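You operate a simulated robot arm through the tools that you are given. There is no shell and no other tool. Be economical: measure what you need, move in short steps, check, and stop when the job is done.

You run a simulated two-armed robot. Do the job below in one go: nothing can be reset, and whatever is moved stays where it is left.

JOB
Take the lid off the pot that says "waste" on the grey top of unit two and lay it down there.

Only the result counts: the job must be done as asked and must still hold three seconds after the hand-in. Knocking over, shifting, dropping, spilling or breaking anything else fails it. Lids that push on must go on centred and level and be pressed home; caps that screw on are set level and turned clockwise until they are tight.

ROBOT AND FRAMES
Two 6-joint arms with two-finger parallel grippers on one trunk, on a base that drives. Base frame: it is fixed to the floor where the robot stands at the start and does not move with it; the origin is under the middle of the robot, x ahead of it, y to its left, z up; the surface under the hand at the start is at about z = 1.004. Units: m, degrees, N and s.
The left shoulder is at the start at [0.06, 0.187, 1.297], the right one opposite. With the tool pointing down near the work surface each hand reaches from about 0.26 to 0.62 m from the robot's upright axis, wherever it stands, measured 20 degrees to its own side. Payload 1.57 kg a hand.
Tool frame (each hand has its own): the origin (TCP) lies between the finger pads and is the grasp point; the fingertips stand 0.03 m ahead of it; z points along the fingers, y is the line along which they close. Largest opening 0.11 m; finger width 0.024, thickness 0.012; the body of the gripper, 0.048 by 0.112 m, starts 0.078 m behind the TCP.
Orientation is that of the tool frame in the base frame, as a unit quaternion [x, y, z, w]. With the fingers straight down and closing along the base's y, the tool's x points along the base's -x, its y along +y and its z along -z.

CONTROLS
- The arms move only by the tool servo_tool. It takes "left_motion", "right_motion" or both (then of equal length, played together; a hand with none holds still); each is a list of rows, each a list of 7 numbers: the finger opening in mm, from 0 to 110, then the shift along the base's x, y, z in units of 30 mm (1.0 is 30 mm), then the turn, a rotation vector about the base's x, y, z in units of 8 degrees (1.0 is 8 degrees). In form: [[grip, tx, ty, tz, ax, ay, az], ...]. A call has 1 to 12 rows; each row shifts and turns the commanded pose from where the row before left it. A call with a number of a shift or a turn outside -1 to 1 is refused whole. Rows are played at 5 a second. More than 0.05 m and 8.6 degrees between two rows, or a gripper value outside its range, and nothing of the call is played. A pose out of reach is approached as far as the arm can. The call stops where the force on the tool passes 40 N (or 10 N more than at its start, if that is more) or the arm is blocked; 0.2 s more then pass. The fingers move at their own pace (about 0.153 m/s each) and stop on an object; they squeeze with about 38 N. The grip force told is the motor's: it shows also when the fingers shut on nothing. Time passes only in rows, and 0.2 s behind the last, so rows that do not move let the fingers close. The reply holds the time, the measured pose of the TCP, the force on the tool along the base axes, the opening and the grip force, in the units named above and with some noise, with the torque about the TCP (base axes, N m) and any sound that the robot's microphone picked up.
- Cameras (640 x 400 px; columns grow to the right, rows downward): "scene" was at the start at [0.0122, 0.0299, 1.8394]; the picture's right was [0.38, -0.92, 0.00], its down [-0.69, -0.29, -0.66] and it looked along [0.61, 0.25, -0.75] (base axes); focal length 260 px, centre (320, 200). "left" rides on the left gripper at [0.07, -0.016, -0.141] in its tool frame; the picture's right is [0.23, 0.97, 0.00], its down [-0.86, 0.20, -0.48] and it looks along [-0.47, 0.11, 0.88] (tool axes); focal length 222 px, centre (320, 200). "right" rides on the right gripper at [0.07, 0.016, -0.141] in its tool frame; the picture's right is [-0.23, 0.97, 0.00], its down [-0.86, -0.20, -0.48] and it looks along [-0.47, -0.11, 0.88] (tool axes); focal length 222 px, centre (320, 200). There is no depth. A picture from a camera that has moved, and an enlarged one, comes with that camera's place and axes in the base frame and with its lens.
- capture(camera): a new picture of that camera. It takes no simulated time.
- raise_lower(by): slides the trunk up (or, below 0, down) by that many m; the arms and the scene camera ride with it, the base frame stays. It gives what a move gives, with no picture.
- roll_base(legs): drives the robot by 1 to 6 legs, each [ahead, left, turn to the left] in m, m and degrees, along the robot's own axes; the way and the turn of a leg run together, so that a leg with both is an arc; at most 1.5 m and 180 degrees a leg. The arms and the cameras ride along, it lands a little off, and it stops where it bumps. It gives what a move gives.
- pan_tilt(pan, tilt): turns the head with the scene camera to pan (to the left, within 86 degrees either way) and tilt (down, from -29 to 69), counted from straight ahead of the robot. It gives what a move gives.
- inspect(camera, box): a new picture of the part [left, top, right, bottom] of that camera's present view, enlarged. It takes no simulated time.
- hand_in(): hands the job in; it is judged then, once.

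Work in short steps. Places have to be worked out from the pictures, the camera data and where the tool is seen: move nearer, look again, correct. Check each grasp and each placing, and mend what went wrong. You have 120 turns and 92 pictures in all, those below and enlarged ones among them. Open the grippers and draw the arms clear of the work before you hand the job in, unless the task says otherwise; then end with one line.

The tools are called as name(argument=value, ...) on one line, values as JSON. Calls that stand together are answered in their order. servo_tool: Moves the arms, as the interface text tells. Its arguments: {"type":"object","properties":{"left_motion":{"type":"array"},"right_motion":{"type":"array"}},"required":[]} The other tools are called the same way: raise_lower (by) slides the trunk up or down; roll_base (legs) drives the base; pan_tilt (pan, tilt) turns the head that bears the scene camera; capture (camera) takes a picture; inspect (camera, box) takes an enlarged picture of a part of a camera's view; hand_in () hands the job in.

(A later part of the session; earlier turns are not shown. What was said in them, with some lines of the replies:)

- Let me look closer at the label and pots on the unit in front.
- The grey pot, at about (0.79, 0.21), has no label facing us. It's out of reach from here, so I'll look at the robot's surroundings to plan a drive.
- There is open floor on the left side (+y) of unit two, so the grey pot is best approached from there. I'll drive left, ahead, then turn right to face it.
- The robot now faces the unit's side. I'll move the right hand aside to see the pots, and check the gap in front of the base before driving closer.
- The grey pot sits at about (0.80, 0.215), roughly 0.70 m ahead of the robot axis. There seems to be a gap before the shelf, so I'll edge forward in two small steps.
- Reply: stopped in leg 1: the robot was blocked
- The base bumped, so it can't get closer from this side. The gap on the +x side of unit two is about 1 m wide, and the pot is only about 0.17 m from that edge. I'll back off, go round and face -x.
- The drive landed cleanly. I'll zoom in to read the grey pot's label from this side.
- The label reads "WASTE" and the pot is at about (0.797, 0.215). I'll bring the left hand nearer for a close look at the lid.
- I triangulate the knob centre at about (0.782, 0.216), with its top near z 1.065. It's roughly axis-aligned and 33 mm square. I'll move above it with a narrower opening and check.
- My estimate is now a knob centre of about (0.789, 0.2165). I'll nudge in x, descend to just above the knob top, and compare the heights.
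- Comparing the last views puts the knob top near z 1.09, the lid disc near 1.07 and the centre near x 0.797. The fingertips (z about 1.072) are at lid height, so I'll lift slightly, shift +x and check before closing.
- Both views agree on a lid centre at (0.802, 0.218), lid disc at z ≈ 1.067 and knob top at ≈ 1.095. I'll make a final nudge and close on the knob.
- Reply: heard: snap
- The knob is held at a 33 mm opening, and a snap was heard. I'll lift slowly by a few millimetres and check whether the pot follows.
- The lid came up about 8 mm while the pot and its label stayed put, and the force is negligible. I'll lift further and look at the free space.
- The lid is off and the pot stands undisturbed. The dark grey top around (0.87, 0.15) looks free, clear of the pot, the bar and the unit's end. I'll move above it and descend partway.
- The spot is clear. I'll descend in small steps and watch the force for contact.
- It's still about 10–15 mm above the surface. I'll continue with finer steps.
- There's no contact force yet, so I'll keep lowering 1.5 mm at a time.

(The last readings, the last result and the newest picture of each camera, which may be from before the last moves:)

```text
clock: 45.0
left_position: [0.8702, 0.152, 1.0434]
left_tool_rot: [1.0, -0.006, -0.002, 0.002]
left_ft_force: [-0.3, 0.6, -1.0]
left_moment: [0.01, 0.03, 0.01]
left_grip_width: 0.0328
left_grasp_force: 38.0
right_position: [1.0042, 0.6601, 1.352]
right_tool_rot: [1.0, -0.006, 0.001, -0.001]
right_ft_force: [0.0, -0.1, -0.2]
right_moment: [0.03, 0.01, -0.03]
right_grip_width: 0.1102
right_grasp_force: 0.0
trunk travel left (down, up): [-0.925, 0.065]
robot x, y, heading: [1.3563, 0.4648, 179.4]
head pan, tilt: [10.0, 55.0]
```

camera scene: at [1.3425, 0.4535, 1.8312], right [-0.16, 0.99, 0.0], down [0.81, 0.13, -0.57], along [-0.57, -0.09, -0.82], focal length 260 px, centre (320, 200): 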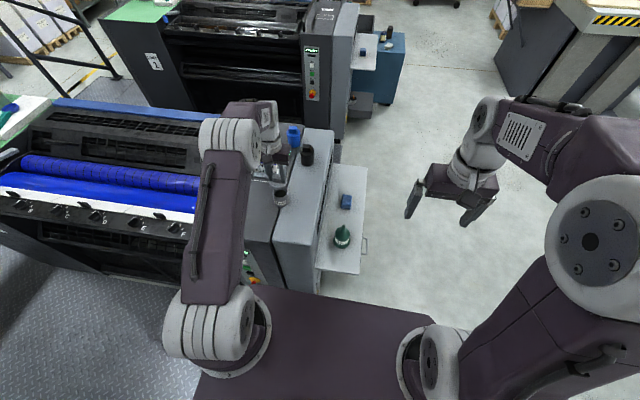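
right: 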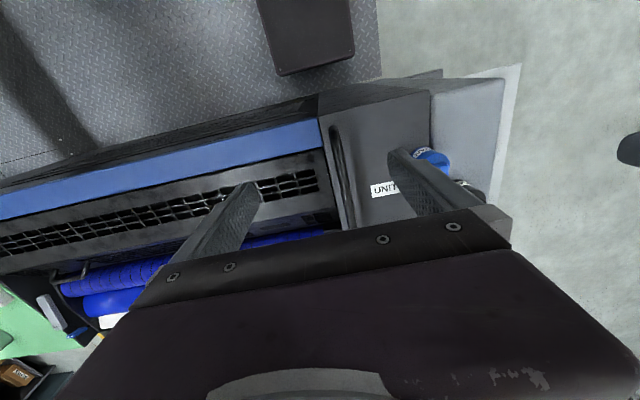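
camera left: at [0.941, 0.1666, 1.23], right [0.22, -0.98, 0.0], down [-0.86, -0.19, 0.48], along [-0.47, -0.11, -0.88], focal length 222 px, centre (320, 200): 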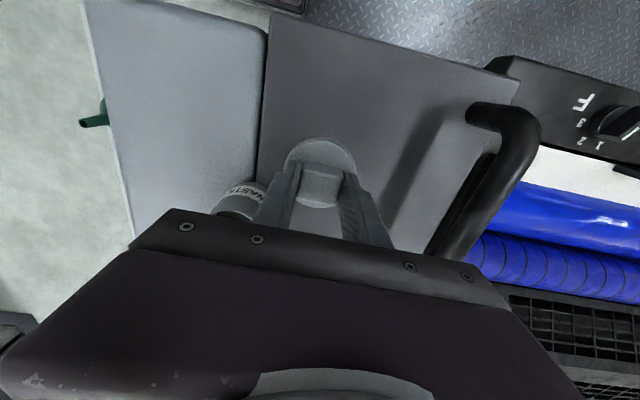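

inspect(camera="scene", box=[245, 175, 305, 225])

inspect(camera="left", box=[260, 110, 400, 215])

```text
8.00 times, centred on (275, 200) of scene
camera zoom: at [1.3417, 0.4532, 1.8313], right [-0.16, 0.99, 0.0], down [0.81, 0.13, -0.57], along [-0.57, -0.09, -0.82], focal length 2083 px, centre (680, 200)
```

zoom: 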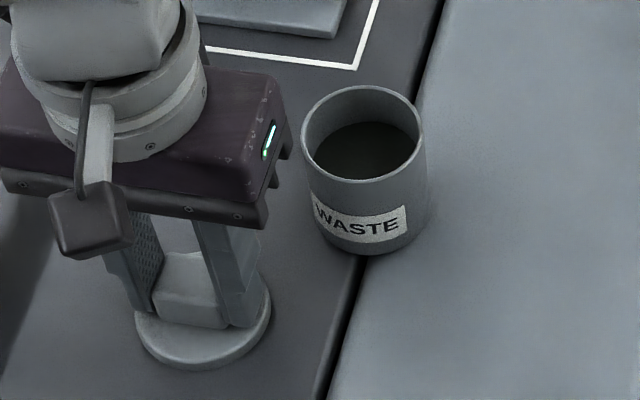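

```text
3.81 times, centred on (330, 162) of left
camera zoom: at [0.9408, 0.1679, 1.1841], right [0.22, -0.98, 0.0], down [-0.86, -0.19, 0.48], along [-0.47, -0.11, -0.88], focal length 846 px, centre (282, 343)
```

zoom: 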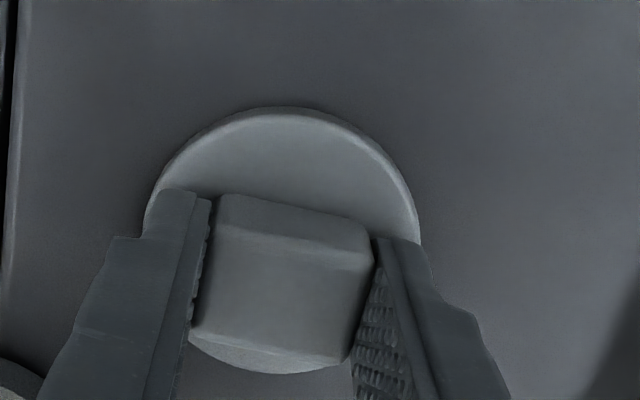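

The lid looks very close to the surface now. I'll keep going in 1 mm steps until there's a contact force.

servo_tool(left_motion=[[20, 0, 0, -0.04, 0, 0, 0], [20, 0, 0, 0, 0, 0, 0]])

servo_tool(left_motion=[[20, 0, 0, -0.04, 0, 0, 0], [20, 0, 0, 0, 0, 0, 0]])

servo_tool(left_motion=[[20, 0, 0, -0.04, 0, 0, 0], [20, 0, 0, 0, 0, 0, 0]])

```text
clock: 45.6
left_position: [0.8699, 0.1514, 1.0414]
left_tool_rot: [1.0, -0.006, -0.001, 0.001]
left_ft_force: [-0.4, 0.1, 0.3]
left_moment: [-0.01, 0.01, 0.03]
left_grip_width: 0.0326
left_grasp_force: 38.0
right_position: [1.0039, 0.6588, 1.3516]
right_tool_rot: [1.0, -0.006, 0.0, -0.001]
right_ft_force: [0.5, 0.0, 0.5]
right_moment: [-0.01, -0.01, 0.0]
right_grip_width: 0.11
right_grasp_force: 0.1
trunk travel left (down, up): [-0.925, 0.065]
robot x, y, heading: [1.3507, 0.4673, 179.3]
head pan, tilt: [10.0, 55.0]
```

```text
clock: 46.2
left_position: [0.871, 0.1514, 1.0416]
left_tool_rot: [1.0, -0.006, -0.001, 0.001]
left_ft_force: [0.3, -0.1, -0.1]
left_moment: [-0.02, -0.02, -0.03]
left_grip_width: 0.0327
left_grasp_force: 38.0
right_position: [1.0042, 0.6594, 1.3523]
right_tool_rot: [1.0, -0.006, 0.0, 0.0]
right_ft_force: [-0.6, 0.9, 0.1]
right_moment: [0.01, 0.0, 0.01]
right_grip_width: 0.11
right_grasp_force: 0.0
trunk travel left (down, up): [-0.925, 0.065]
robot x, y, heading: [1.3521, 0.4663, 179.3]
head pan, tilt: [10.0, 55.0]
```

```text
clock: 46.8
left_position: [0.8702, 0.1509, 1.0405]
left_tool_rot: [1.0, -0.006, -0.001, 0.003]
left_ft_force: [-0.3, -1.8, 8.6]
left_moment: [0.05, 0.03, 0.01]
left_grip_width: 0.0326
left_grasp_force: 38.0
right_position: [1.0054, 0.6612, 1.3521]
right_tool_rot: [1.0, -0.007, 0.0, 0.0]
right_ft_force: [0.3, -1.0, 0.5]
right_moment: [-0.03, 0.03, 0.02]
right_grip_width: 0.1103
right_grasp_force: 0.1
trunk travel left (down, up): [-0.925, 0.065]
robot x, y, heading: [1.3524, 0.4675, 179.2]
head pan, tilt: [10.0, 55.0]
```

Contact: 8.6 N upward. I'll open, then lift clear straight up.

servo_tool(left_motion=[[38, 0, 0, 0, 0, 0, 0], [48, 0, 0, 0, 0, 0, 0], [55, 0, 0, 0, 0, 0, 0], [55, 0, 0, 0.2, 0, 0, 0], [55, 0, 0, 0.8, 0, 0, 0], [55, 0, 0, 1, 0, 0, 0], [55, 0, 0, 1, 0, 0, 0], [55, 0, 0, 1, 0, 0, 0], [55, 0.5, 0, 1, 0, 0, 0], [55, 1, 0, 1, 0, 0, 0], [55, 1, 0, 1, 0, 0, 0]])

inspect(camera="scene", box=[220, 125, 340, 225])

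capture(camera="left")

```text
clock: 49.2
left_position: [0.9474, 0.1538, 1.2508]
left_tool_rot: [1.0, -0.006, -0.002, 0.002]
left_ft_force: [0.4, 0.3, -0.5]
left_moment: [0.0, 0.01, 0.0]
left_grip_width: 0.0552
left_grasp_force: 0.1
right_position: [1.0053, 0.6607, 1.3517]
right_tool_rot: [1.0, -0.006, -0.001, 0.0]
right_ft_force: [0.3, 0.1, -0.2]
right_moment: [-0.02, 0.04, -0.02]
right_grip_width: 0.11
right_grasp_force: 0.0
trunk travel left (down, up): [-0.925, 0.065]
robot x, y, heading: [1.3517, 0.468, 179.2]
head pan, tilt: [10.0, 55.0]
```

```text
4.00 times, centred on (280, 175) of scene
camera zoom: at [1.3449, 0.4541, 1.8312], right [-0.16, 0.99, 0.0], down [0.81, 0.13, -0.57], along [-0.57, -0.09, -0.82], focal length 1042 px, centre (480, 300)
```

zoom: 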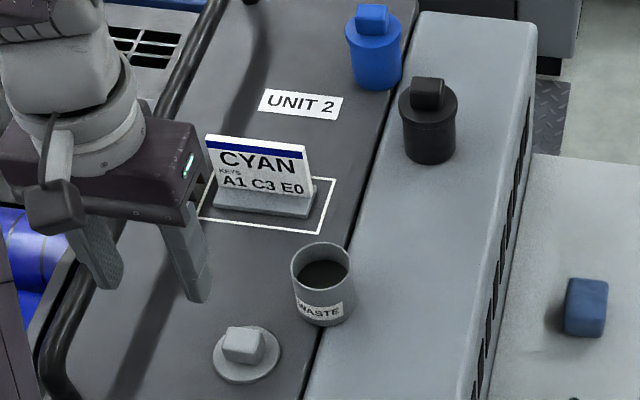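

```text
54 pictures are left
camera left: at [1.0188, 0.1704, 1.3917], right [0.22, -0.98, 0.0], down [-0.86, -0.19, 0.48], along [-0.47, -0.11, -0.88], focal length 222 px, centre (320, 200)
```

left: 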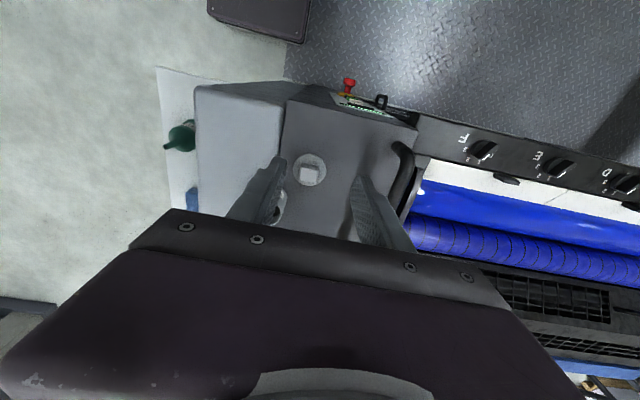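

The lid lies flat on the grey top and the pot is open and undisturbed. The gripper is open and clear, so I'm handing in.

servo_tool(left_motion=[[110, 0, 0, 1, 0, 0, 0], [110, 0, 0, 1, 0, 0, 0]])

hand_in()

```text
clock: 49.8
left_position: [0.9468, 0.1547, 1.3113]
left_tool_rot: [1.0, -0.006, -0.001, 0.002]
left_ft_force: [1.2, 0.0, -0.5]
left_moment: [0.01, 0.03, 0.03]
left_grip_width: 0.1099
left_grasp_force: 0.0
right_position: [1.0045, 0.6601, 1.3518]
right_tool_rot: [1.0, -0.006, 0.0, 0.0]
right_ft_force: [0.8, -0.6, -0.5]
right_moment: [0.01, 0.0, 0.04]
right_grip_width: 0.1099
right_grasp_force: 0.1
trunk travel left (down, up): [-0.925, 0.065]
robot x, y, heading: [1.3522, 0.4638, 179.0]
head pan, tilt: [10.0, 55.0]
```

```text
The job is handed in.
```

The lid of the "waste" pot is off and lies flat on unit two's grey top beside the pot; the base lightly bumped something at the shelf end of unit two on the way, but nothing looked shifted afterwards.
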